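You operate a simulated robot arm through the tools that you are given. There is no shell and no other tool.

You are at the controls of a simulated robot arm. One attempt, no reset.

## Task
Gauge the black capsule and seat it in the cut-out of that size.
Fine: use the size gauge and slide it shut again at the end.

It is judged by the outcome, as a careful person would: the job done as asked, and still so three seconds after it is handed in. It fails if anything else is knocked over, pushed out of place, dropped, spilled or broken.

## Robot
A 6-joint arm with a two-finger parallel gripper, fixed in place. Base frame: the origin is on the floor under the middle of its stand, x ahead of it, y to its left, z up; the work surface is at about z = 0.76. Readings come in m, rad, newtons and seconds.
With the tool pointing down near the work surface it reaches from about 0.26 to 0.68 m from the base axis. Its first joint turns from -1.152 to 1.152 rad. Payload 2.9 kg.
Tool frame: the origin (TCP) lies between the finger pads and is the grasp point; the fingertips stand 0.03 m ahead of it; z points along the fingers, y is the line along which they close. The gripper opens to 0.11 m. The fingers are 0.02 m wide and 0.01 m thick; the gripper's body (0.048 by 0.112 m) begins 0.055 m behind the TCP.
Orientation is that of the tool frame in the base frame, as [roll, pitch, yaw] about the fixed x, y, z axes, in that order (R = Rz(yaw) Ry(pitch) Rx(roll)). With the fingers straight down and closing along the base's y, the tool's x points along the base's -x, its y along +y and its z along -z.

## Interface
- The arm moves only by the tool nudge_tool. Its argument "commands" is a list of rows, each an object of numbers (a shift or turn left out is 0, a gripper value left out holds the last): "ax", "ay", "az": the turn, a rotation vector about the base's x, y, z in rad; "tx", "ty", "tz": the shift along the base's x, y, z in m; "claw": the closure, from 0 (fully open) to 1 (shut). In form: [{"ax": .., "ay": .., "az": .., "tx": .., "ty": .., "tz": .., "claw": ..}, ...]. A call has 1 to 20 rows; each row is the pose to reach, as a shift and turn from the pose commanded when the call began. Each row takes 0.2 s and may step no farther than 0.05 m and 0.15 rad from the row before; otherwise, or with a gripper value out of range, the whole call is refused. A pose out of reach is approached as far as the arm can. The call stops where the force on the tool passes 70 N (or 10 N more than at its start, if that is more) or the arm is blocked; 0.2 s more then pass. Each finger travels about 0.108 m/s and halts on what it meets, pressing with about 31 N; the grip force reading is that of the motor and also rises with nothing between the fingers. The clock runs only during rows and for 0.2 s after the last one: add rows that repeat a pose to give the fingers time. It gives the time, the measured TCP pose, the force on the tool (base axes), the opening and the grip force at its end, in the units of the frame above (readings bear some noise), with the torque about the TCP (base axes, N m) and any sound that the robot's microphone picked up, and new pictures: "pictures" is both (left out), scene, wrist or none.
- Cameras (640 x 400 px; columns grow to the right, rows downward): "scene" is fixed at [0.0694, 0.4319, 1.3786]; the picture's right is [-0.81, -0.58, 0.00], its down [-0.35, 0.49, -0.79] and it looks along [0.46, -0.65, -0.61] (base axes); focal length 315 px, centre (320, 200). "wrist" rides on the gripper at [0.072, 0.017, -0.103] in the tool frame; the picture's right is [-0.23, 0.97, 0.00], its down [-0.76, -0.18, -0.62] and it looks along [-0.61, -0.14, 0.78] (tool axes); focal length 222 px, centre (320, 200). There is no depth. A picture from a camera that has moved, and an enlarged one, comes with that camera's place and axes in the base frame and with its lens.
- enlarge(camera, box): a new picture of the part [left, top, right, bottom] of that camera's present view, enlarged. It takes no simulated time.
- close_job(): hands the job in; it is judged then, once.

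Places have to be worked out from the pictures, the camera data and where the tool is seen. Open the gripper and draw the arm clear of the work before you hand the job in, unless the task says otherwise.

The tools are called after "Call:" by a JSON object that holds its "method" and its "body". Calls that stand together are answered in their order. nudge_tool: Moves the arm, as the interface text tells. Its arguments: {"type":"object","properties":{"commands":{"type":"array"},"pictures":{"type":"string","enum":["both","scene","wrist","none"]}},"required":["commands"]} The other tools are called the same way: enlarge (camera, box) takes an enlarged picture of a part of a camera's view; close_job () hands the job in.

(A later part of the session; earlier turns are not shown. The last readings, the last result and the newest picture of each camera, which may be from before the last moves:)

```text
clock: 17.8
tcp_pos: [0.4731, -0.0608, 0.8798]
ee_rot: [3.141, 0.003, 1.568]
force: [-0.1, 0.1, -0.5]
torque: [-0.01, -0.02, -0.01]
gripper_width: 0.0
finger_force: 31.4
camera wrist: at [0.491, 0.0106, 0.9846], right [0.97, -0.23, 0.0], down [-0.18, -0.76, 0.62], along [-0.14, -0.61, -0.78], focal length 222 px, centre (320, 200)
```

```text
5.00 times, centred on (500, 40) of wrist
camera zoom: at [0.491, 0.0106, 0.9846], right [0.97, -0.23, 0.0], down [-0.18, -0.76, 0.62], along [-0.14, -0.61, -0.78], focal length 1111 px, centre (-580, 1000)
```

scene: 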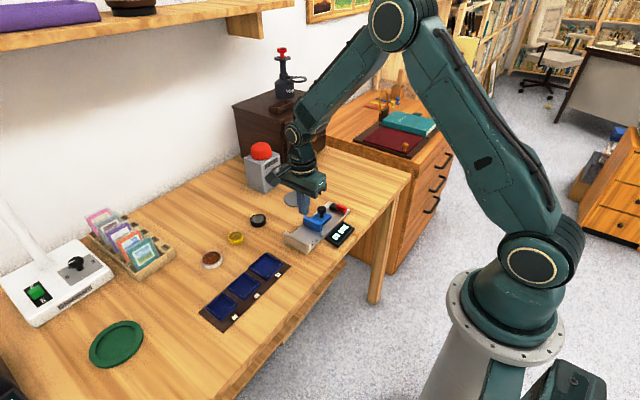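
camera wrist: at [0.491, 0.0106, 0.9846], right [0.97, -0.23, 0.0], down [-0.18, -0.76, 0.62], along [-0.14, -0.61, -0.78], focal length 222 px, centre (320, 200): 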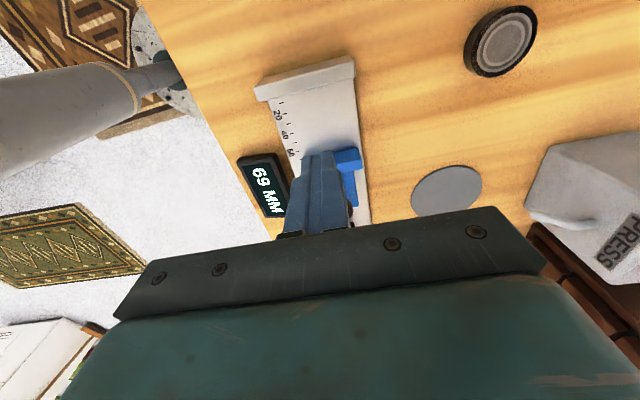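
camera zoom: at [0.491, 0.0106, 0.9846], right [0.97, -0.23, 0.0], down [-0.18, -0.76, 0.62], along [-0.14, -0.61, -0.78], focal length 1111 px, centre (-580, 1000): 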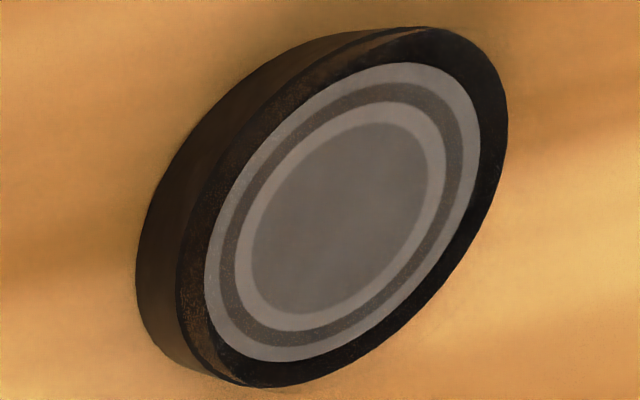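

The capsule is still flat and in the same spot; nothing was disturbed, so the grip simply slid off. I go back above it with the fingers open, to take a lower grip.

Call:
{"method": "nudge_tool", "body": {"commands": [{"tx": 0.035, "ty": 0.006, "claw": 0.6}, {"tx": 0.075, "ty": 0.014, "claw": 0.3}, {"tx": 0.115, "ty": 0.021, "claw": 0.0}, {"tx": 0.155, "ty": 0.026, "claw": 0.0}, {"tx": 0.155, "ty": 0.026, "tz": -0.03, "claw": 0.0}, {"tx": 0.155, "ty": 0.026, "tz": -0.06, "claw": 0.0}, {"tx": 0.155, "ty": 0.026, "tz": -0.06, "claw": 0.0}], "pictures": "wrist"}}

Call:
{"method": "enlarge", "body": {"camera": "wrist", "box": [200, 60, 440, 260]}}

Call:
{"method": "enlarge", "body": {"camera": "scene", "box": [235, 195, 295, 245]}}

```text
clock: 19.4
tcp_pos: [0.6296, -0.0357, 0.8209]
ee_rot: [3.141, 0.004, 1.568]
force: [-0.4, -0.9, -0.1]
torque: [-0.01, -0.01, -0.01]
gripper_width: 0.1099
finger_force: 0.1
camera wrist: at [0.6472, 0.036, 0.9249], right [0.97, -0.23, 0.0], down [-0.18, -0.76, 0.62], along [-0.14, -0.61, -0.78], focal length 222 px, centre (320, 200)
```

wrist: 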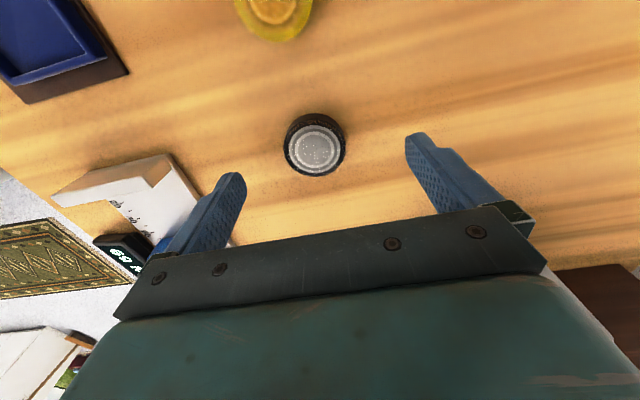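

```text
2.00 times, centred on (320, 160) of wrist
camera zoom: at [0.6472, 0.036, 0.9249], right [0.97, -0.23, 0.0], down [-0.18, -0.76, 0.62], along [-0.14, -0.61, -0.78], focal length 444 px, centre (320, 280)
```

zoom: 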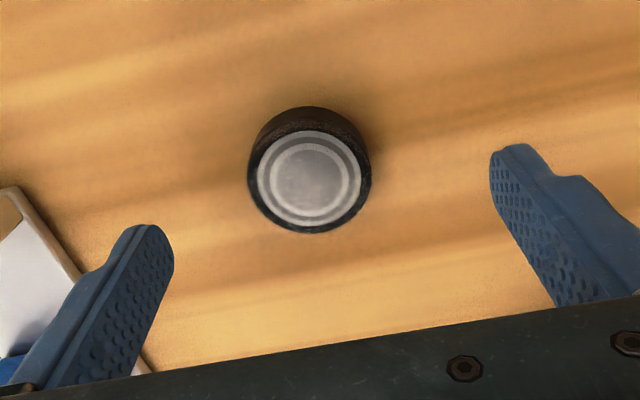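

```text
8.00 times, centred on (265, 220) of scene
camera zoom: at [0.0694, 0.4319, 1.3786], right [-0.81, -0.58, 0.0], down [-0.35, 0.49, -0.79], along [0.46, -0.65, -0.61], focal length 2520 px, centre (760, 40)
```

zoom: 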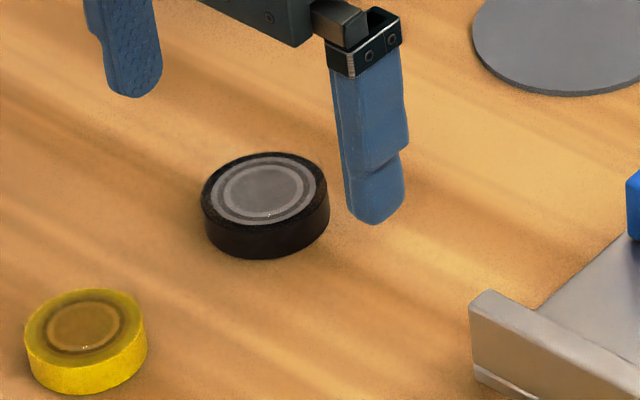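

The capsule is at (0.627, −0.035). I go down until the fingertips are only about 2 mm off the table, close, and then check before lifting.

Call:
{"method": "nudge_tool", "body": {"commands": [{"tx": -0.002, "tz": -0.015}, {"tx": -0.002, "tz": -0.026}, {"tx": -0.002, "tz": -0.029}, {"tx": -0.002, "tz": -0.029}, {"tx": -0.002, "tz": -0.029, "claw": 0.4}, {"tx": -0.002, "tz": -0.029, "claw": 0.55}, {"tx": -0.002, "tz": -0.029, "claw": 0.8}, {"tx": -0.002, "tz": -0.029, "claw": 1.0}, {"tx": -0.002, "tz": -0.029, "claw": 1.0}, {"tx": -0.002, "tz": -0.029, "claw": 1.0}], "pictures": "wrist"}}

Call:
{"method": "enlarge", "body": {"camera": "scene", "box": [235, 195, 295, 245]}}

Call:
{"method": "enlarge", "body": {"camera": "wrist", "box": [260, 110, 380, 210]}}

```text
clock: 21.6
tcp_pos: [0.6274, -0.0356, 0.7917]
ee_rot: [3.142, 0.002, 1.569]
force: [0.2, 0.0, -0.3]
torque: [0.01, 0.03, 0.02]
gripper_width: 0.0449
finger_force: 31.0
camera wrist: at [0.6451, 0.0367, 0.8963], right [0.97, -0.23, 0.0], down [-0.18, -0.76, 0.62], along [-0.14, -0.61, -0.78], focal length 222 px, centre (320, 200)
```

wrist: 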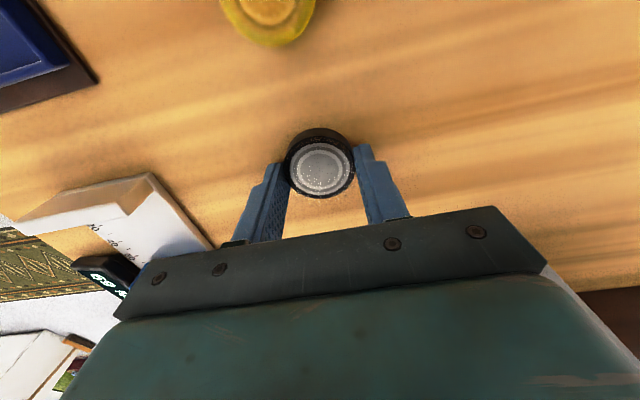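

```text
8.00 times, centred on (265, 220) of scene
camera zoom: at [0.0694, 0.4319, 1.3786], right [-0.81, -0.58, 0.0], down [-0.35, 0.49, -0.79], along [0.46, -0.65, -0.61], focal length 2520 px, centre (760, 40)
```

zoom: 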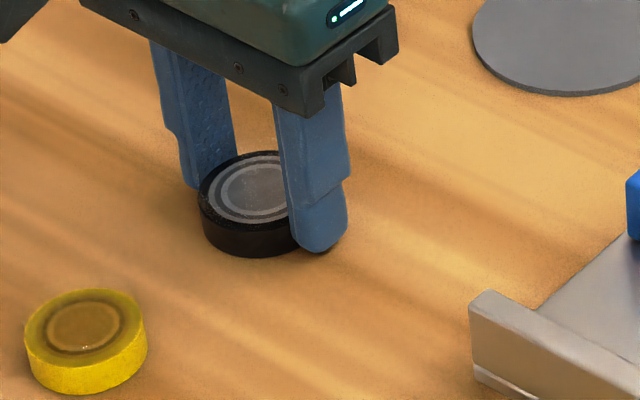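

```text
4.00 times, centred on (320, 160) of wrist
camera zoom: at [0.6451, 0.0367, 0.8963], right [0.97, -0.23, 0.0], down [-0.18, -0.76, 0.62], along [-0.14, -0.61, -0.78], focal length 888 px, centre (320, 360)
```

zoom: 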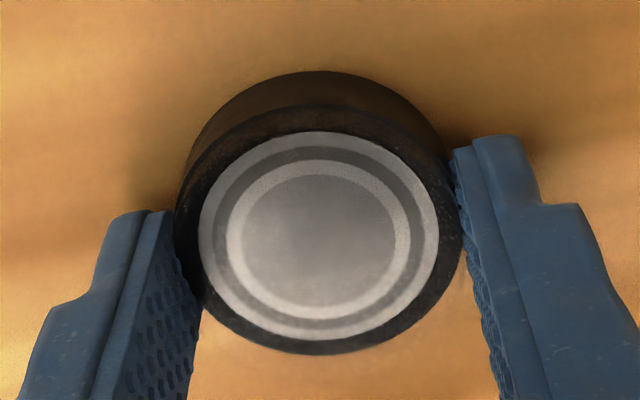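

Now held with nearly full-height contact (0.0449). I lift very slowly by a few millimetres and watch the width.

Call:
{"method": "nudge_tool", "body": {"commands": [{"tz": 0.001, "claw": 1.0}, {"tz": 0.003, "claw": 1.0}, {"tz": 0.005, "claw": 1.0}, {"tz": 0.007, "claw": 1.0}, {"tz": 0.008, "claw": 1.0}], "pictures": "wrist"}}

Call:
{"method": "enlarge", "body": {"camera": "scene", "box": [235, 195, 295, 245]}}

Call:
{"method": "enlarge", "body": {"camera": "wrist", "box": [260, 110, 380, 210]}}

```text
clock: 22.8
tcp_pos: [0.6274, -0.0346, 0.8001]
ee_rot: [-3.141, 0.001, 1.569]
force: [0.3, -0.3, -1.2]
torque: [0.03, -0.01, 0.03]
gripper_width: 0.0447
finger_force: 31.1
camera wrist: at [0.6452, 0.037, 0.9045], right [0.97, -0.23, 0.0], down [-0.18, -0.76, 0.62], along [-0.14, -0.61, -0.78], focal length 222 px, centre (320, 200)
```

wrist: 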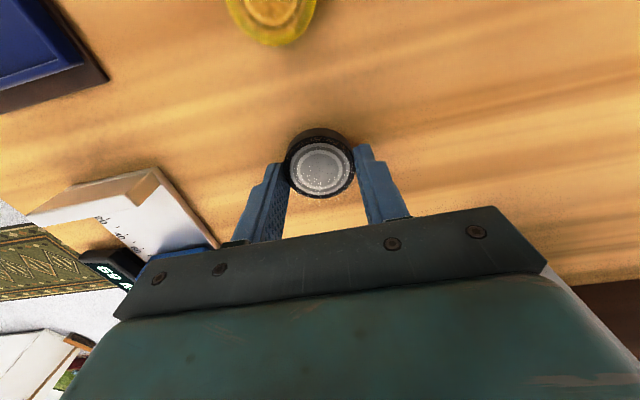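

```text
8.00 times, centred on (265, 220) of scene
camera zoom: at [0.0694, 0.4319, 1.3786], right [-0.81, -0.58, 0.0], down [-0.35, 0.49, -0.79], along [0.46, -0.65, -0.61], focal length 2520 px, centre (760, 40)
```

zoom: 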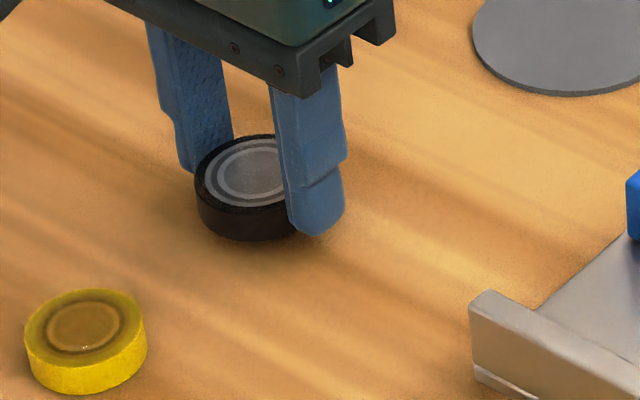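

```text
4.00 times, centred on (320, 160) of wrist
camera zoom: at [0.6452, 0.037, 0.9045], right [0.97, -0.23, 0.0], down [-0.18, -0.76, 0.62], along [-0.14, -0.61, -0.78], focal length 888 px, centre (320, 360)
```

zoom: 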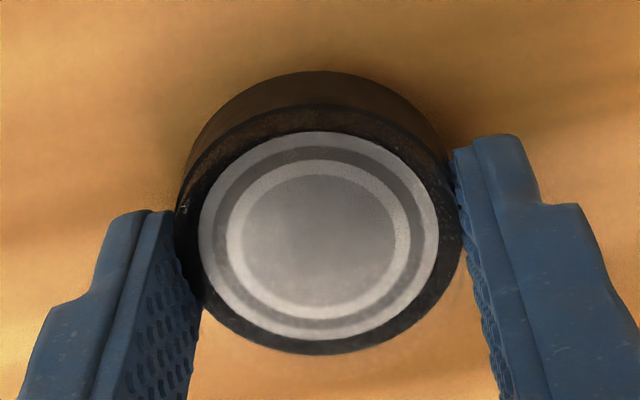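

It is clear of the table and held. I carry it slowly and low: up to about 2 cm clearance, then in toward the gap between the jaws from the +x side.

Call:
{"method": "nudge_tool", "body": {"commands": [{"tz": 0.005, "claw": 1.0}, {"tz": 0.012, "claw": 1.0}, {"tz": 0.018, "claw": 1.0}, {"tz": 0.02, "claw": 1.0}, {"tz": 0.02, "tx": -0.006, "ty": -0.006, "claw": 1.0}, {"tz": 0.02, "tx": -0.016, "ty": -0.014, "claw": 1.0}, {"tz": 0.02, "tx": -0.026, "ty": -0.022, "claw": 1.0}, {"tz": 0.02, "tx": -0.036, "ty": -0.026, "claw": 1.0}, {"tz": 0.02, "tx": -0.046, "ty": -0.027, "claw": 1.0}, {"tz": 0.02, "tx": -0.054, "ty": -0.027, "claw": 1.0}, {"tz": 0.02, "tx": -0.058, "ty": -0.027, "claw": 1.0}], "pictures": "both"}}

Call:
{"method": "enlarge", "body": {"camera": "scene", "box": [260, 180, 360, 260]}}

Call:
{"method": "enlarge", "body": {"camera": "wrist", "box": [200, 60, 440, 260]}}

```text
clock: 25.2
tcp_pos: [0.5694, -0.0625, 0.8201]
ee_rot: [3.14, 0.002, 1.569]
force: [0.3, 0.0, -0.5]
torque: [0.0, 0.01, -0.01]
gripper_width: 0.0444
finger_force: 31.0
camera wrist: at [0.5869, 0.01, 0.9244], right [0.97, -0.23, 0.0], down [-0.18, -0.76, 0.62], along [-0.14, -0.61, -0.78], focal length 222 px, centre (320, 200)
```

scene: 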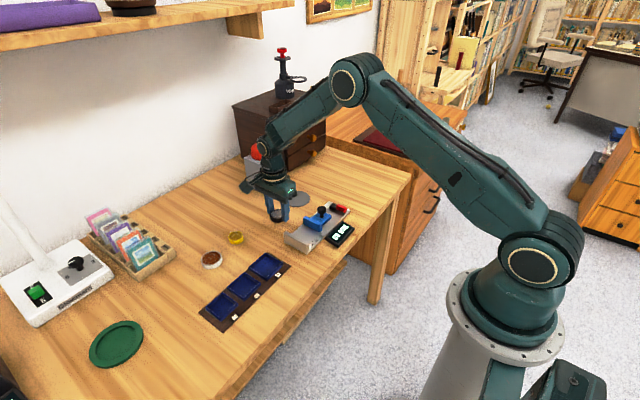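
wrist: 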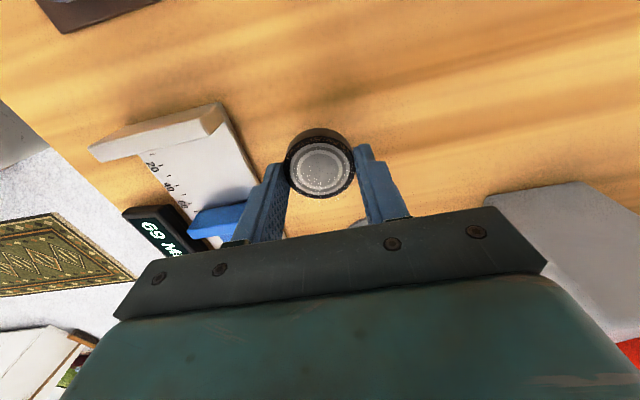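

```text
5.00 times, centred on (310, 220) of scene
camera zoom: at [0.0694, 0.4319, 1.3786], right [-0.81, -0.58, 0.0], down [-0.35, 0.49, -0.79], along [0.46, -0.65, -0.61], focal length 1575 px, centre (370, 100)
```

zoom: 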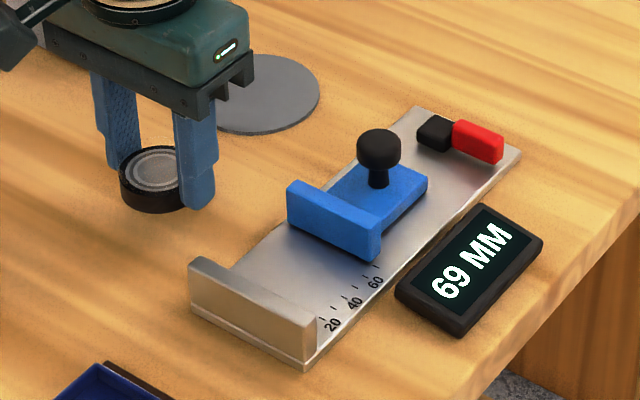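

```text
2.00 times, centred on (320, 160) of wrist
camera zoom: at [0.5869, 0.01, 0.9244], right [0.97, -0.23, 0.0], down [-0.18, -0.76, 0.62], along [-0.14, -0.61, -0.78], focal length 444 px, centre (320, 280)
```

zoom: 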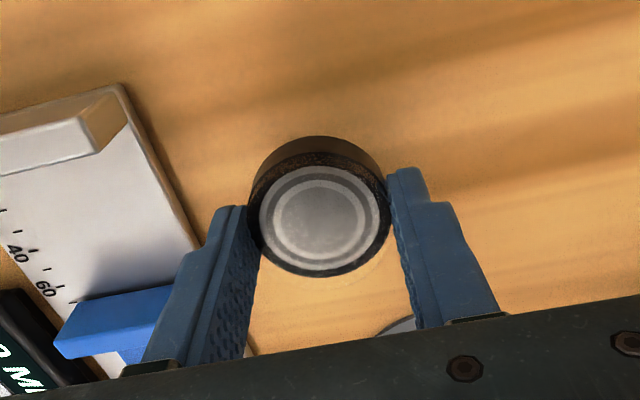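

The capsule is still held level and in line with the gap (y ≈ −0.062). I slide it in over the plate between the jaws.

Call:
{"method": "nudge_tool", "body": {"commands": [{"tx": -0.006, "ty": 0.001, "claw": 1.0}, {"tx": -0.018, "ty": 0.001, "claw": 1.0}, {"tx": -0.032, "ty": 0.001, "claw": 1.0}, {"tx": -0.046, "ty": 0.001, "claw": 1.0}, {"tx": -0.06, "ty": 0.001, "claw": 1.0}, {"tx": -0.074, "ty": 0.001, "claw": 1.0}, {"tx": -0.086, "ty": 0.001, "claw": 1.0}, {"tx": -0.093, "ty": 0.001, "claw": 1.0}, {"tx": -0.095, "ty": 0.001, "claw": 1.0}], "pictures": "both"}}

Call:
{"method": "enlarge", "body": {"camera": "scene", "box": [270, 180, 370, 260]}}

Call:
{"method": "enlarge", "body": {"camera": "wrist", "box": [200, 60, 440, 260]}}

```text
clock: 27.2
tcp_pos: [0.4748, -0.0606, 0.821]
ee_rot: [-3.141, 0.0, 1.569]
force: [0.9, -0.8, -1.0]
torque: [0.02, -0.01, 0.04]
gripper_width: 0.0447
finger_force: 31.0
camera wrist: at [0.492, 0.0108, 0.9246], right [0.97, -0.23, 0.0], down [-0.18, -0.76, 0.62], along [-0.14, -0.61, -0.78], focal length 222 px, centre (320, 200)
```

scene: 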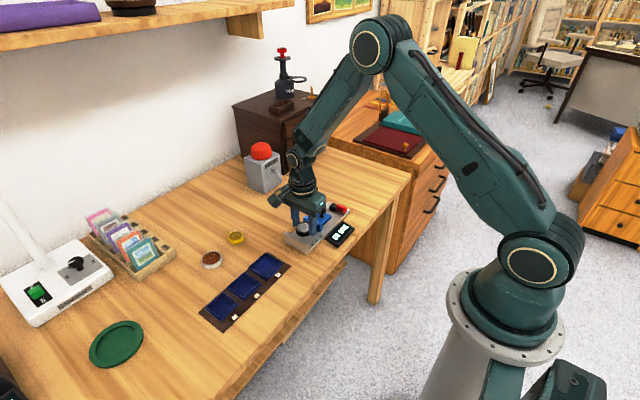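
wrist: 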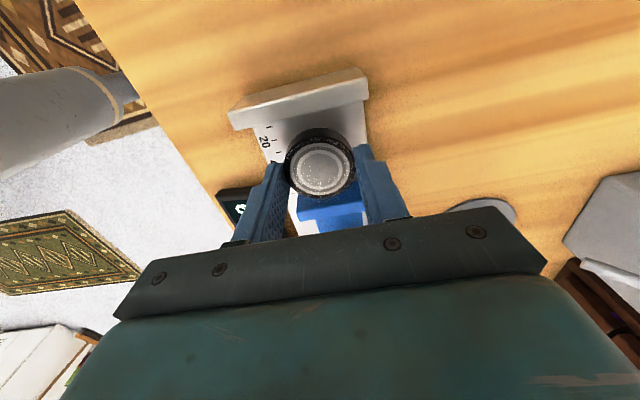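

```text
5.00 times, centred on (320, 220) of scene
camera zoom: at [0.0694, 0.4319, 1.3786], right [-0.81, -0.58, 0.0], down [-0.35, 0.49, -0.79], along [0.46, -0.65, -0.61], focal length 1575 px, centre (320, 100)
```

zoom: 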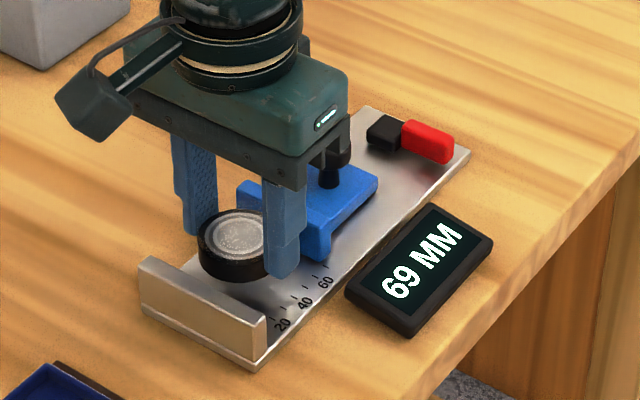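

```text
2.00 times, centred on (320, 160) of wrist
camera zoom: at [0.492, 0.0108, 0.9246], right [0.97, -0.23, 0.0], down [-0.18, -0.76, 0.62], along [-0.14, -0.61, -0.78], focal length 444 px, centre (320, 280)
```

zoom: 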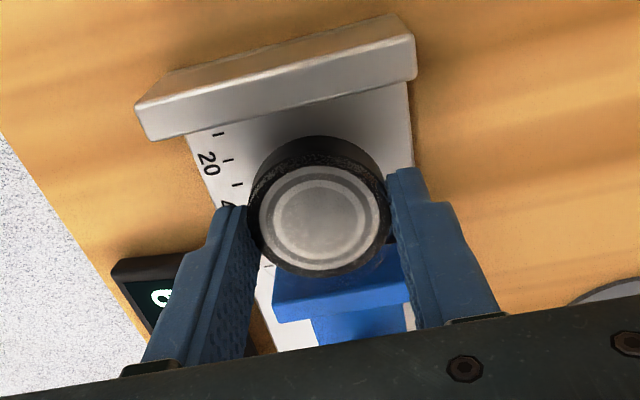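

The capsule is well centred between the jaws. I lower it toward the plate in small steps.

Call:
{"method": "nudge_tool", "body": {"commands": [{"tz": -0.004, "claw": 1.0}, {"tz": -0.009, "claw": 1.0}, {"tz": -0.013, "claw": 1.0}, {"tz": -0.016, "claw": 1.0}, {"tz": -0.017, "claw": 1.0}], "pictures": "none"}}

Call:
{"method": "enlarge", "body": {"camera": "scene", "box": [290, 205, 340, 245]}}

```text
clock: 28.4
tcp_pos: [0.4735, -0.0608, 0.8039]
ee_rot: [3.141, 0.002, 1.568]
force: [0.8, 0.0, -1.1]
torque: [-0.05, 0.0, 0.01]
gripper_width: 0.0446
finger_force: 30.5
```

```text
10.00 times, centred on (315, 225) of scene
camera zoom: at [0.0694, 0.4319, 1.3786], right [-0.81, -0.58, 0.0], down [-0.35, 0.49, -0.79], along [0.46, -0.65, -0.61], focal length 3150 px, centre (370, -50)
```

zoom: 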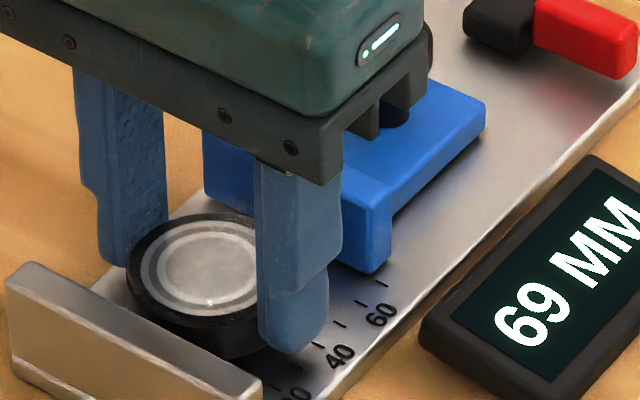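

Nearly on the plate with no contact force yet. I keep lowering 1 mm per row for 3 mm.

Call:
{"method": "nudge_tool", "body": {"commands": [{"tz": -0.001, "claw": 1.0}, {"tz": -0.002, "claw": 1.0}, {"tz": -0.003, "claw": 1.0}], "pictures": "none"}}

Call:
{"method": "enlarge", "body": {"camera": "scene", "box": [290, 205, 340, 245]}}

```text
clock: 29.2
tcp_pos: [0.4743, -0.0614, 0.8001]
ee_rot: [3.141, 0.002, 1.569]
force: [-0.8, 0.3, 1.1]
torque: [-0.04, 0.01, 0.02]
gripper_width: 0.0446
finger_force: 31.1
```

```text
10.00 times, centred on (315, 225) of scene
camera zoom: at [0.0694, 0.4319, 1.3786], right [-0.81, -0.58, 0.0], down [-0.35, 0.49, -0.79], along [0.46, -0.65, -0.61], focal length 3150 px, centre (370, -50)
```

zoom: 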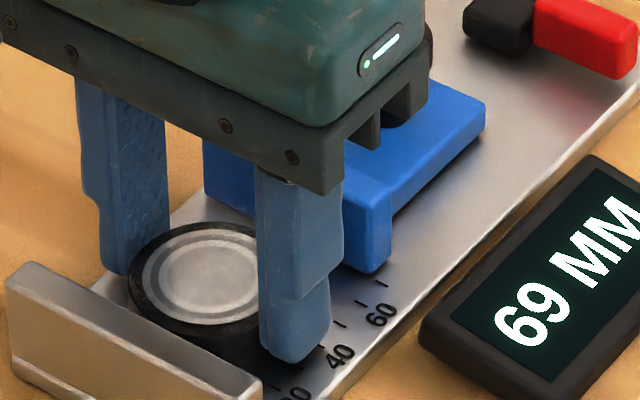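

Still no firm contact; I continue another 2 mm.

Call:
{"method": "nudge_tool", "body": {"commands": [{"tz": -0.001, "claw": 1.0}, {"tz": -0.002, "claw": 1.0}], "pictures": "none"}}

```text
clock: 29.8
tcp_pos: [0.4748, -0.0611, 0.7997]
ee_rot: [3.14, 0.001, 1.569]
force: [-9.7, 0.5, 27.6]
torque: [0.03, 0.33, 0.0]
gripper_width: 0.0451
finger_force: 30.7
```

Contact with the plate (about 28 N). I back off a millimetre, release, and rise clear.

Call:
{"method": "nudge_tool", "body": {"commands": [{"tz": 0.0015, "claw": 1.0}, {"tz": 0.0015, "claw": 0.5}, {"tz": 0.0015, "claw": 0.42}, {"tz": 0.0015, "claw": 0.42}, {"tz": 0.02, "claw": 0.42}, {"tz": 0.05, "claw": 0.42}, {"tz": 0.08, "claw": 0.42}, {"tz": 0.08, "claw": 0.42}], "pictures": "both"}}

Call:
{"method": "enlarge", "body": {"camera": "scene", "box": [270, 180, 370, 260]}}

Call:
{"method": "enlarge", "body": {"camera": "wrist", "box": [200, 20, 440, 220]}}

```text
clock: 31.6
tcp_pos: [0.4747, -0.06, 0.8794]
ee_rot: [3.141, 0.0, 1.571]
force: [0.2, 0.2, 1.0]
torque: [0.01, 0.02, 0.0]
gripper_width: 0.064
finger_force: 0.2
camera wrist: at [0.4932, 0.0114, 0.9831], right [0.97, -0.23, 0.0], down [-0.18, -0.76, 0.62], along [-0.14, -0.61, -0.78], focal length 222 px, centre (320, 200)
```

scene: 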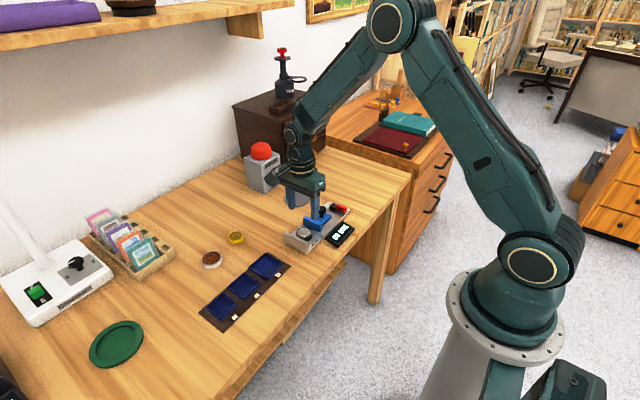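
wrist: 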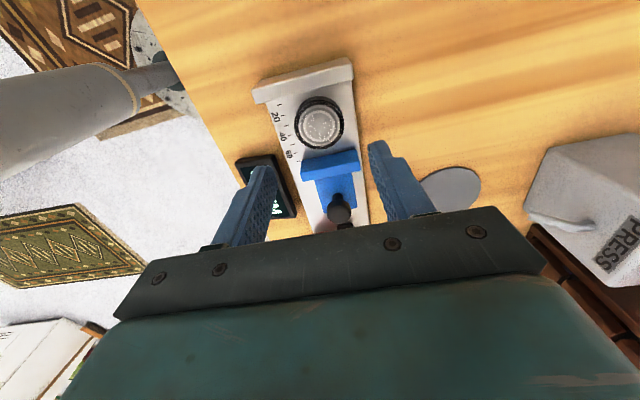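

```text
5.00 times, centred on (320, 220) of scene
camera zoom: at [0.0694, 0.4319, 1.3786], right [-0.81, -0.58, 0.0], down [-0.35, 0.49, -0.79], along [0.46, -0.65, -0.61], focal length 1575 px, centre (320, 100)
```

zoom: 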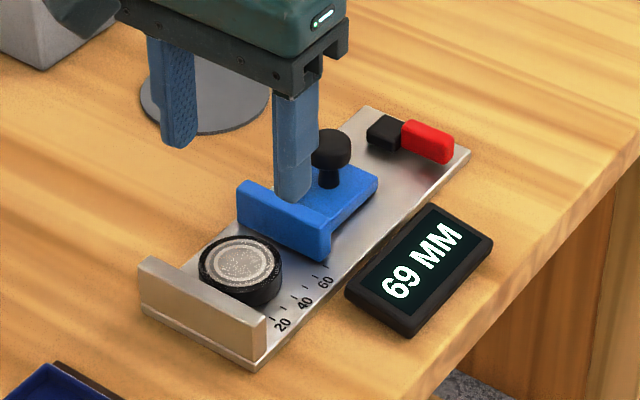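

```text
2.00 times, centred on (320, 120) of wrist
camera zoom: at [0.4932, 0.0114, 0.9831], right [0.97, -0.23, 0.0], down [-0.18, -0.76, 0.62], along [-0.14, -0.61, -0.78], focal length 444 px, centre (320, 360)
```

zoom: 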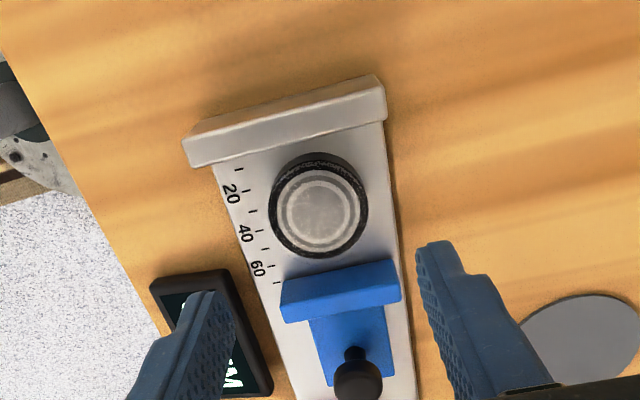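

The capsule sits on the plate between the jaws. I move back over the knob (x 0.477, y −0.146) and lower around it.

Call:
{"method": "nudge_tool", "body": {"commands": [{"tx": 0.001, "ty": -0.03, "claw": 0.45}, {"tx": 0.002, "ty": -0.06, "claw": 0.45}, {"tx": 0.0022, "ty": -0.086, "claw": 0.45}, {"tx": 0.0022, "ty": -0.086, "tz": -0.03, "claw": 0.45}, {"tx": 0.0022, "ty": -0.086, "tz": -0.055, "claw": 0.45}, {"tx": 0.0022, "ty": -0.086, "tz": -0.0655, "claw": 0.45}, {"tx": 0.0022, "ty": -0.086, "tz": -0.0655, "claw": 0.45}], "pictures": "wrist"}}

Call:
{"method": "enlarge", "body": {"camera": "scene", "box": [270, 180, 370, 260]}}

```text
clock: 33.2
tcp_pos: [0.4758, -0.1464, 0.8118]
ee_rot: [3.141, 0.002, 1.569]
force: [0.5, 0.5, -0.1]
torque: [-0.02, -0.03, 0.01]
gripper_width: 0.0608
finger_force: 0.0
camera wrist: at [0.4942, -0.0751, 0.9169], right [0.97, -0.23, 0.0], down [-0.18, -0.76, 0.62], along [-0.14, -0.61, -0.78], focal length 222 px, centre (320, 200)
```

wrist: 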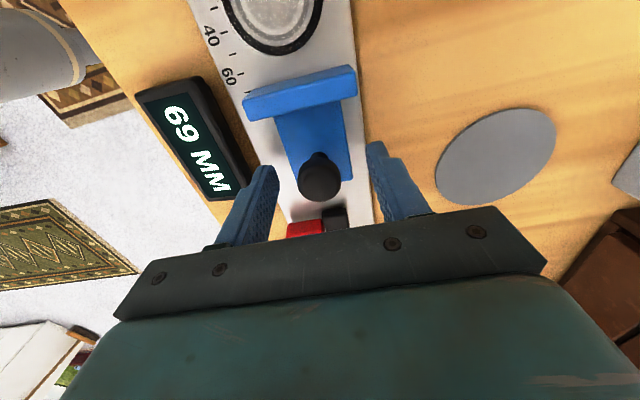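

```text
5.00 times, centred on (320, 220) of scene
camera zoom: at [0.0694, 0.4319, 1.3786], right [-0.81, -0.58, 0.0], down [-0.35, 0.49, -0.79], along [0.46, -0.65, -0.61], focal length 1575 px, centre (320, 100)
```

zoom: 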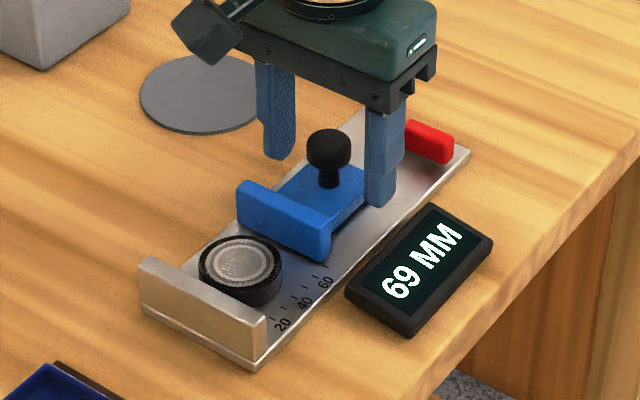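

The knob is between the fingers, so I close on it and push gently toward the fixed jaw, first 18 mm.

Call:
{"method": "nudge_tool", "body": {"commands": [{"tz": 0.001, "claw": 0.7}, {"tz": 0.001, "claw": 1.0}, {"tz": 0.001, "claw": 1.0}, {"tz": 0.001, "claw": 1.0}, {"tz": 0.001, "ty": 0.003, "claw": 1.0}, {"tz": 0.001, "ty": 0.007, "claw": 1.0}, {"tz": 0.001, "ty": 0.011, "claw": 1.0}, {"tz": 0.001, "ty": 0.015, "claw": 1.0}, {"tz": 0.001, "ty": 0.018, "claw": 1.0}, {"tz": 0.001, "ty": 0.018, "claw": 1.0}], "pictures": "wrist"}}

Call:
{"method": "enlarge", "body": {"camera": "scene", "box": [270, 180, 370, 260]}}

```text
clock: 35.4
tcp_pos: [0.4762, -0.13, 0.8141]
ee_rot: [-3.141, 0.0, 1.572]
force: [-1.1, -0.6, -5.6]
torque: [-0.23, 0.01, 0.01]
gripper_width: 0.025
finger_force: 44.9
camera wrist: at [0.4939, -0.0569, 0.9178], right [0.97, -0.23, 0.0], down [-0.18, -0.76, 0.62], along [-0.14, -0.61, -0.78], focal length 222 px, centre (320, 200)
```

wrist: 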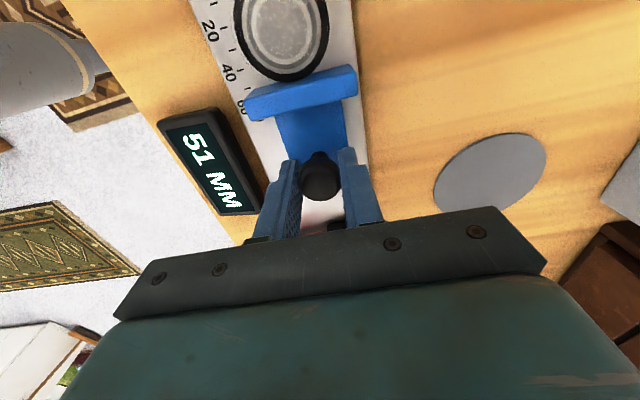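

```text
5.00 times, centred on (320, 220) of scene
camera zoom: at [0.0695, 0.4319, 1.3786], right [-0.81, -0.58, 0.0], down [-0.35, 0.49, -0.79], along [0.46, -0.65, -0.61], focal length 1575 px, centre (320, 100)
```

zoom: 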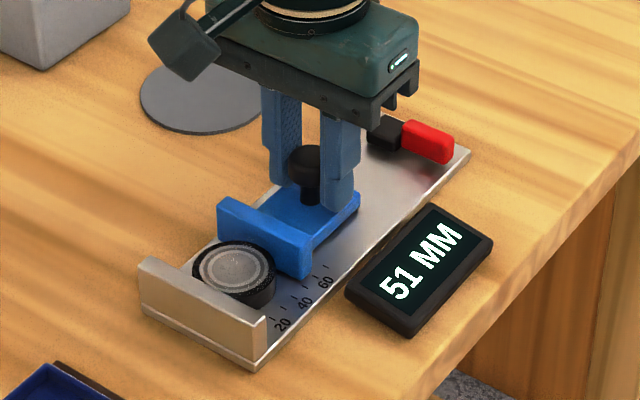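

The display reads 51 and the jaw is now pushing the capsule toward the fixed jaw. I continue in 1 mm steps.

Call:
{"method": "nudge_tool", "body": {"commands": [{"ty": 0.001, "claw": 1.0}, {"ty": 0.002, "claw": 1.0}, {"ty": 0.003, "claw": 1.0}, {"ty": 0.004, "claw": 1.0}], "pictures": "none"}}

Call:
{"method": "enlarge", "body": {"camera": "scene", "box": [270, 180, 370, 260]}}

```text
clock: 36.4
tcp_pos: [0.4767, -0.1248, 0.8145]
ee_rot: [-3.14, 0.001, 1.57]
force: [-4.1, -0.4, -7.4]
torque: [0.04, 0.06, -0.02]
gripper_width: 0.0251
finger_force: 44.7
```

```text
5.00 times, centred on (320, 220) of scene
camera zoom: at [0.0694, 0.4319, 1.3786], right [-0.81, -0.58, 0.0], down [-0.35, 0.49, -0.79], along [0.46, -0.65, -0.61], focal length 1575 px, centre (320, 100)
```

zoom: 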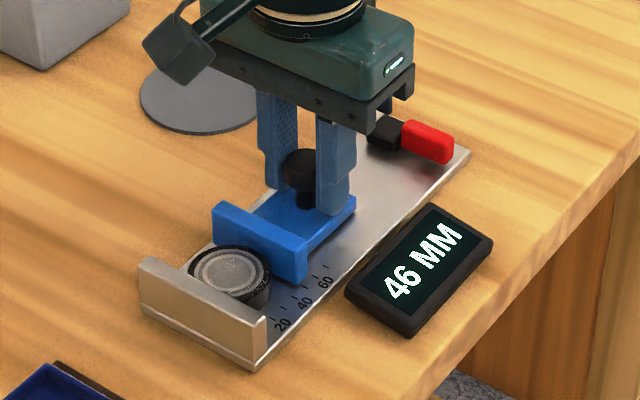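

46 MM now, but there is no sign of resistance yet. I press another 2 mm to see whether it stops there.

Call:
{"method": "nudge_tool", "body": {"commands": [{"ty": 0.001, "claw": 1.0}, {"ty": 0.002, "claw": 1.0}, {"ty": 0.002, "claw": 1.0}], "pictures": "none"}}

Call:
{"method": "enlarge", "body": {"camera": "scene", "box": [280, 200, 360, 264]}}

```text
clock: 37.2
tcp_pos: [0.4757, -0.1242, 0.8128]
ee_rot: [3.141, 0.001, 1.567]
force: [-6.2, -10.4, -7.6]
torque: [0.57, 0.06, 0.04]
gripper_width: 0.0252
finger_force: 45.2
```

```text
6.25 times, centred on (320, 232) of scene
camera zoom: at [0.0694, 0.4316, 1.3787], right [-0.81, -0.58, 0.0], down [-0.35, 0.49, -0.79], along [0.46, -0.65, -0.61], focal length 1969 px, centre (320, 0)
```

zoom: 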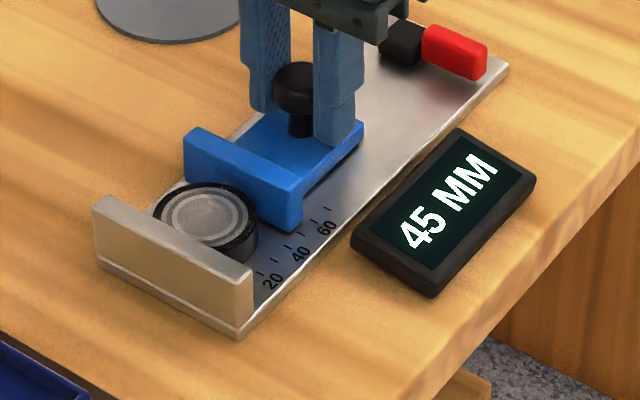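

It has stopped with about 10 N resistance at 45 MM, matching the gripper's own 0.0449. I check the tray's labels closely and also press a hair more to be sure the reading holds.

Call:
{"method": "enlarge", "body": {"camera": "scene", "box": [195, 245, 295, 335]}}

Call:
{"method": "enlarge", "body": {"camera": "scene", "box": [225, 280, 265, 310]}}

Call:
{"method": "nudge_tool", "body": {"commands": [{"ty": 0.001, "claw": 1.0}, {"ty": 0.001, "claw": 1.0}], "pictures": "both"}}

```text
4.44 times, centred on (245, 290) of scene
camera zoom: at [0.0694, 0.4316, 1.3787], right [-0.81, -0.58, 0.0], down [-0.35, 0.49, -0.79], along [0.46, -0.65, -0.61], focal length 1400 px, centre (653, -200)
```

zoom: 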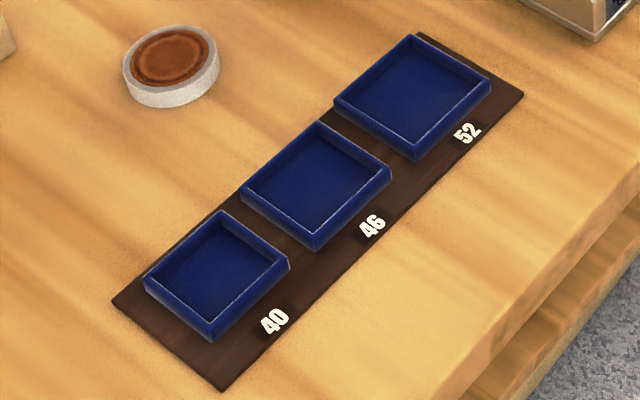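

```text
13.33 times, centred on (245, 295) of scene
camera zoom: at [0.0694, 0.4316, 1.3787], right [-0.81, -0.58, 0.0], down [-0.35, 0.49, -0.79], along [0.46, -0.65, -0.61], focal length 4201 px, centre (1320, -1067)
```

zoom: 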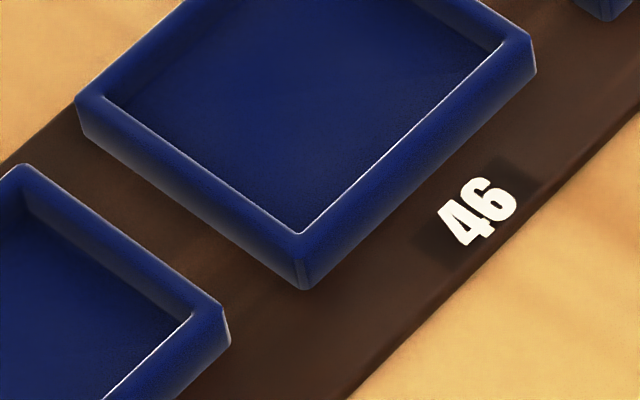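

```text
clock: 37.8
tcp_pos: [0.4756, -0.1233, 0.8137]
ee_rot: [-3.14, 0.003, 1.566]
force: [-8.6, -18.4, -7.3]
torque: [0.27, 0.09, 0.02]
gripper_width: 0.025
finger_force: 44.7
camera wrist: at [0.4942, -0.0515, 0.9176], right [0.97, -0.23, 0.0], down [-0.18, -0.76, 0.63], along [-0.14, -0.61, -0.78], focal length 222 px, centre (320, 200)
```

scene: 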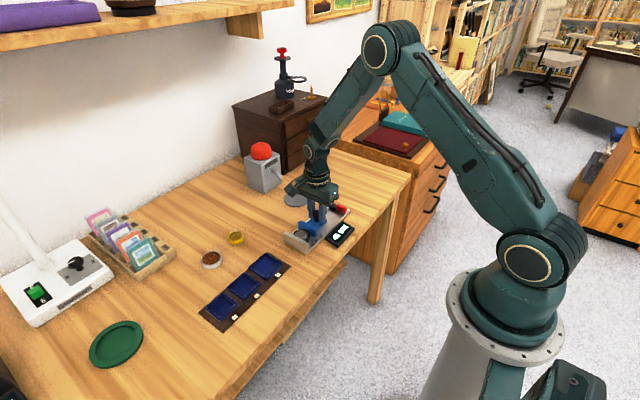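
wrist: 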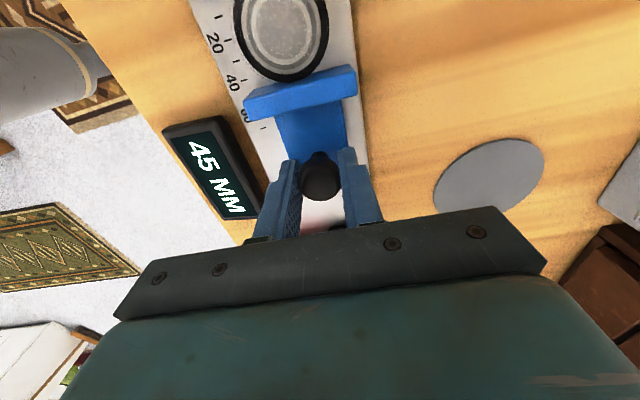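

The reading holds at 45 MM under about 18 N, so the 46 cut-out is the one (40 is too small, 52 too big). I now draw the slide back open to free the capsule.

Call:
{"method": "nudge_tool", "body": {"commands": [{"ty": -0.003, "claw": 1.0}, {"ty": -0.008, "claw": 1.0}, {"ty": -0.014, "claw": 1.0}, {"ty": -0.02, "claw": 1.0}, {"ty": -0.025, "claw": 1.0}, {"ty": -0.027, "claw": 1.0}, {"ty": -0.027, "claw": 0.7}, {"ty": -0.027, "claw": 0.45}, {"ty": -0.027, "claw": 0.4}, {"ty": -0.027, "claw": 0.4, "tz": 0.03}, {"ty": -0.027, "claw": 0.4, "tz": 0.065}, {"ty": -0.027, "claw": 0.4, "tz": 0.065}], "pictures": "both"}}

Call:
{"method": "enlarge", "body": {"camera": "scene", "box": [270, 180, 370, 260]}}

```text
clock: 40.4
tcp_pos: [0.477, -0.148, 0.8792]
ee_rot: [3.141, 0.003, 1.568]
force: [-1.1, 0.4, 0.5]
torque: [-0.04, -0.02, 0.03]
gripper_width: 0.0662
finger_force: 0.0
camera wrist: at [0.494, -0.0766, 0.9834], right [0.97, -0.23, 0.0], down [-0.18, -0.76, 0.62], along [-0.14, -0.61, -0.78], focal length 222 px, centre (320, 200)
```

scene: 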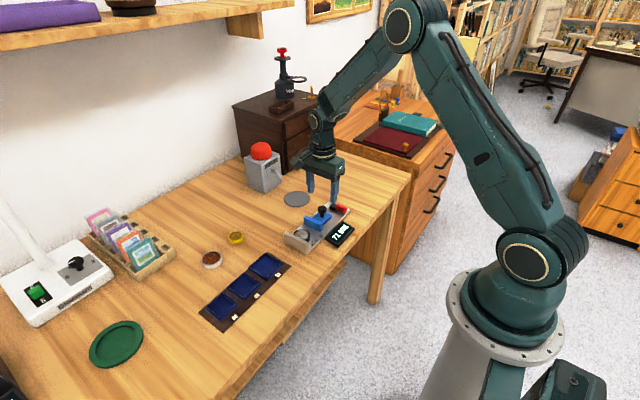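
wrist: 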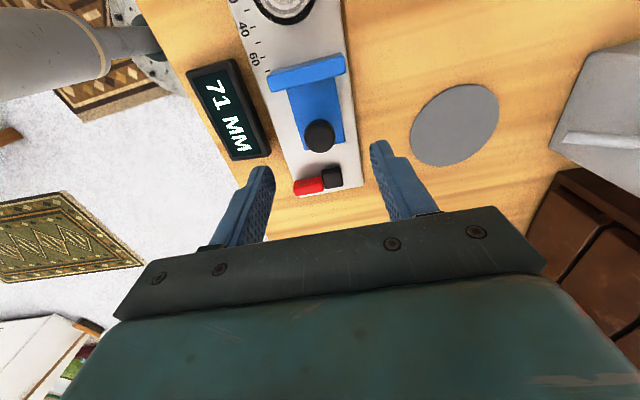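

```text
5.00 times, centred on (320, 220) of scene
camera zoom: at [0.0694, 0.4319, 1.3786], right [-0.81, -0.58, 0.0], down [-0.35, 0.49, -0.79], along [0.46, -0.65, -0.61], focal length 1575 px, centre (320, 100)
```

zoom: 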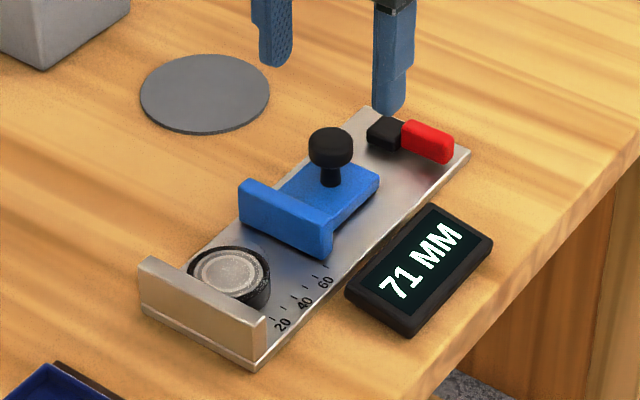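

The slide stays open at 71 and the capsule rests against the fixed jaw. Before picking it up I go over the 46 cut-out to locate it precisely with the wrist camera.

Call:
{"method": "nudge_tool", "body": {"commands": [{"ty": 0.045, "claw": 0.4}, {"ty": 0.09, "claw": 0.4}, {"ty": 0.135, "claw": 0.4}, {"ty": 0.18, "claw": 0.4}, {"ty": 0.225, "claw": 0.4, "tx": 0.004}, {"ty": 0.27, "claw": 0.4, "tx": 0.008}, {"ty": 0.305, "claw": 0.4, "tx": 0.01}, {"ty": 0.305, "claw": 0.4, "tx": 0.01}, {"ty": 0.305, "claw": 0.4, "tx": 0.01}], "pictures": "both"}}

Call:
{"method": "enlarge", "body": {"camera": "wrist", "box": [200, 20, 440, 220]}}

Call:
{"method": "enlarge", "body": {"camera": "scene", "box": [215, 260, 275, 310]}}

```text
clock: 42.4
tcp_pos: [0.488, 0.1554, 0.8786]
ee_rot: [-3.141, 0.001, 1.571]
force: [-0.4, 0.1, -0.1]
torque: [-0.02, 0.0, -0.02]
gripper_width: 0.0662
finger_force: 0.0
camera wrist: at [0.5052, 0.2276, 0.9825], right [0.97, -0.23, 0.0], down [-0.18, -0.76, 0.62], along [-0.14, -0.61, -0.78], focal length 222 px, centre (320, 200)
```

scene: 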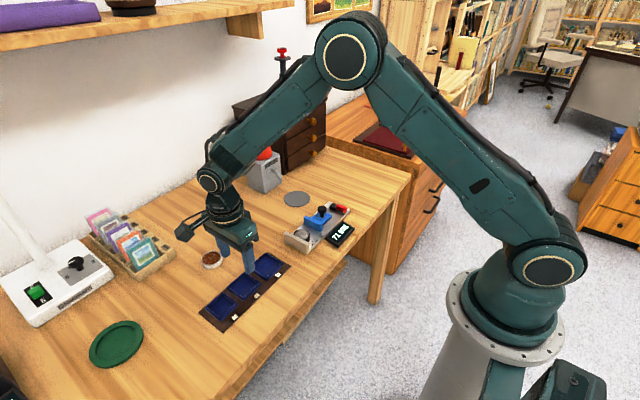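
wrist: 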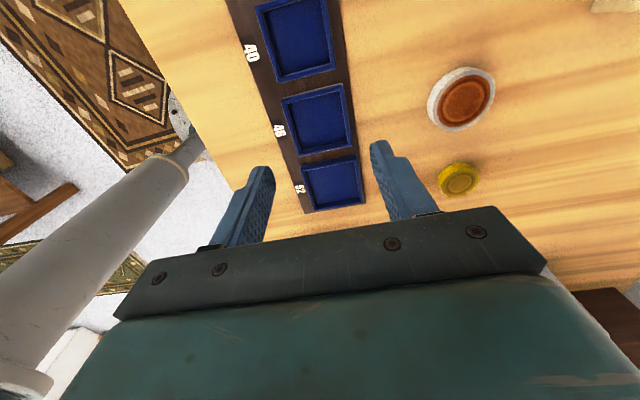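

```text
2.00 times, centred on (320, 120) of wrist
camera zoom: at [0.5052, 0.2276, 0.9825], right [0.97, -0.23, 0.0], down [-0.18, -0.76, 0.62], along [-0.14, -0.61, -0.78], focal length 444 px, centre (320, 360)
```

zoom: 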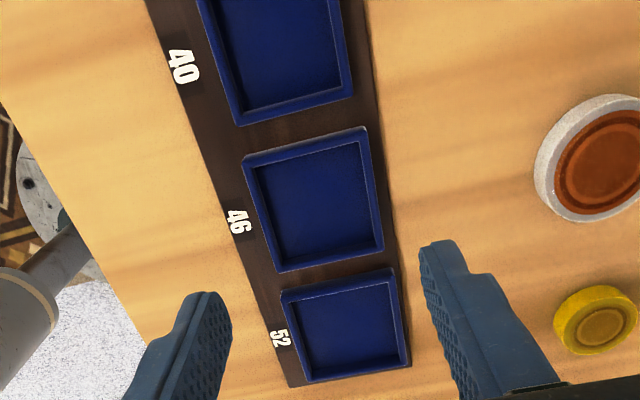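

```text
8.00 times, centred on (245, 285) of scene
camera zoom: at [0.0694, 0.4319, 1.3786], right [-0.81, -0.58, 0.0], down [-0.35, 0.49, -0.79], along [0.46, -0.65, -0.61], focal length 2520 px, centre (920, -480)
```

zoom: 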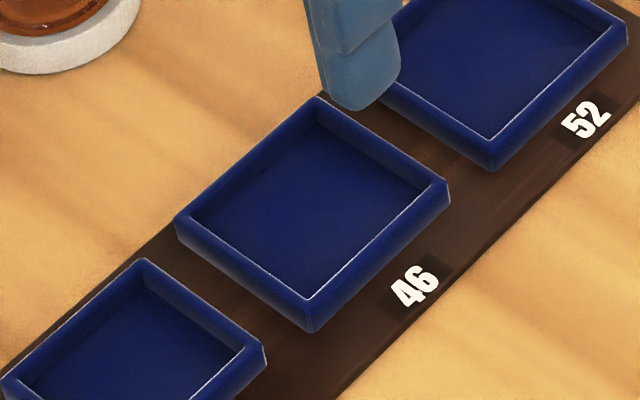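

I zoom tightly on the 46 cut-out in both views to compute its centre.

Call:
{"method": "enlarge", "body": {"camera": "wrist", "box": [270, 70, 370, 170]}}

Call:
{"method": "enlarge", "body": {"camera": "scene", "box": [230, 270, 275, 305]}}

```text
4.00 times, centred on (320, 120) of wrist
camera zoom: at [0.5052, 0.2276, 0.9825], right [0.97, -0.23, 0.0], down [-0.18, -0.76, 0.62], along [-0.14, -0.61, -0.78], focal length 888 px, centre (320, 520)
```

zoom: 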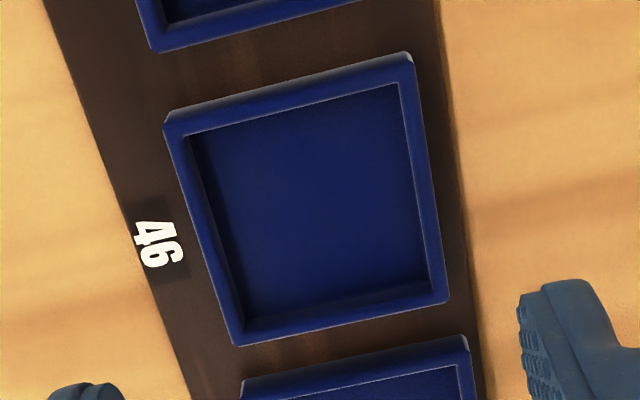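

```text
11.43 times, centred on (252, 288) of scene
camera zoom: at [0.0694, 0.4319, 1.3786], right [-0.81, -0.58, 0.0], down [-0.35, 0.49, -0.79], along [0.46, -0.65, -0.61], focal length 3600 px, centre (1091, -800)
```

zoom: 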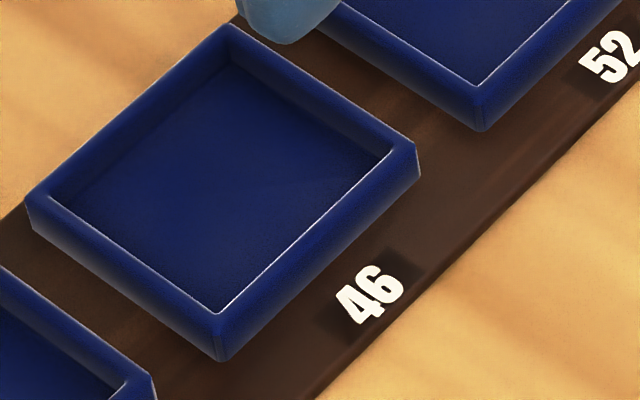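

The 46 cut-out's inner opening is about 48 mm square centred near (0.487, 0.154), with a rim about 8–9 mm high topping out near z 0.772; so I need to hold the capsule by its upper half. I return over the capsule in the gauge.

Call:
{"method": "nudge_tool", "body": {"commands": [{"ty": -0.045, "claw": 0.3}, {"ty": -0.09, "claw": 0.3}, {"ty": -0.135, "claw": 0.3, "tx": -0.005}, {"ty": -0.18, "claw": 0.3, "tx": -0.01}, {"ty": -0.206, "claw": 0.3, "tx": -0.012}, {"ty": -0.206, "claw": 0.3, "tx": -0.012, "tz": -0.03}, {"ty": -0.206, "claw": 0.3, "tx": -0.012, "tz": -0.03}, {"ty": -0.206, "claw": 0.3, "tx": -0.012, "tz": -0.03}], "pictures": "wrist"}}

Call:
{"method": "enlarge", "body": {"camera": "wrist", "box": [250, 60, 390, 180]}}

Call:
{"method": "enlarge", "body": {"camera": "scene", "box": [290, 205, 340, 245]}}

```text
clock: 44.2
tcp_pos: [0.4744, -0.0507, 0.849]
ee_rot: [-3.141, 0.0, 1.569]
force: [-0.3, 0.9, -0.7]
torque: [0.01, 0.0, -0.04]
gripper_width: 0.0769
finger_force: 0.2
camera wrist: at [0.4911, 0.0216, 0.9526], right [0.97, -0.23, 0.0], down [-0.18, -0.76, 0.62], along [-0.14, -0.61, -0.78], focal length 222 px, centre (320, 200)
```

wrist: 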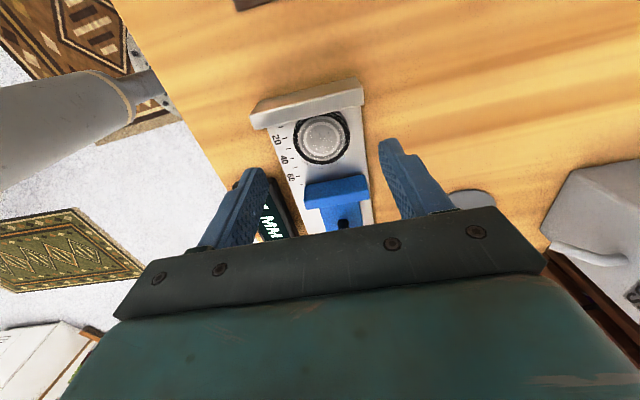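

```text
3.33 times, centred on (320, 120) of wrist
camera zoom: at [0.4911, 0.0216, 0.9526], right [0.97, -0.23, 0.0], down [-0.18, -0.76, 0.62], along [-0.14, -0.61, -0.78], focal length 740 px, centre (320, 467)
```

zoom: 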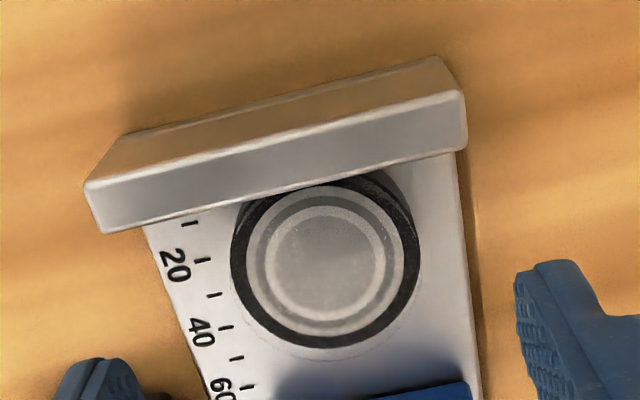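

```text
10.00 times, centred on (315, 225) of scene
camera zoom: at [0.0694, 0.4319, 1.3786], right [-0.81, -0.58, 0.0], down [-0.35, 0.49, -0.79], along [0.46, -0.65, -0.61], focal length 3150 px, centre (370, -50)
```

zoom: 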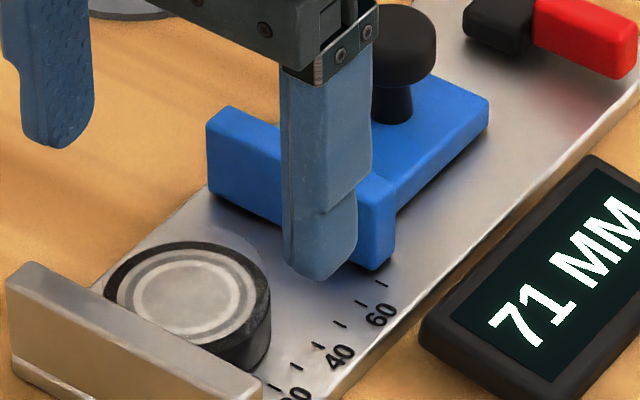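

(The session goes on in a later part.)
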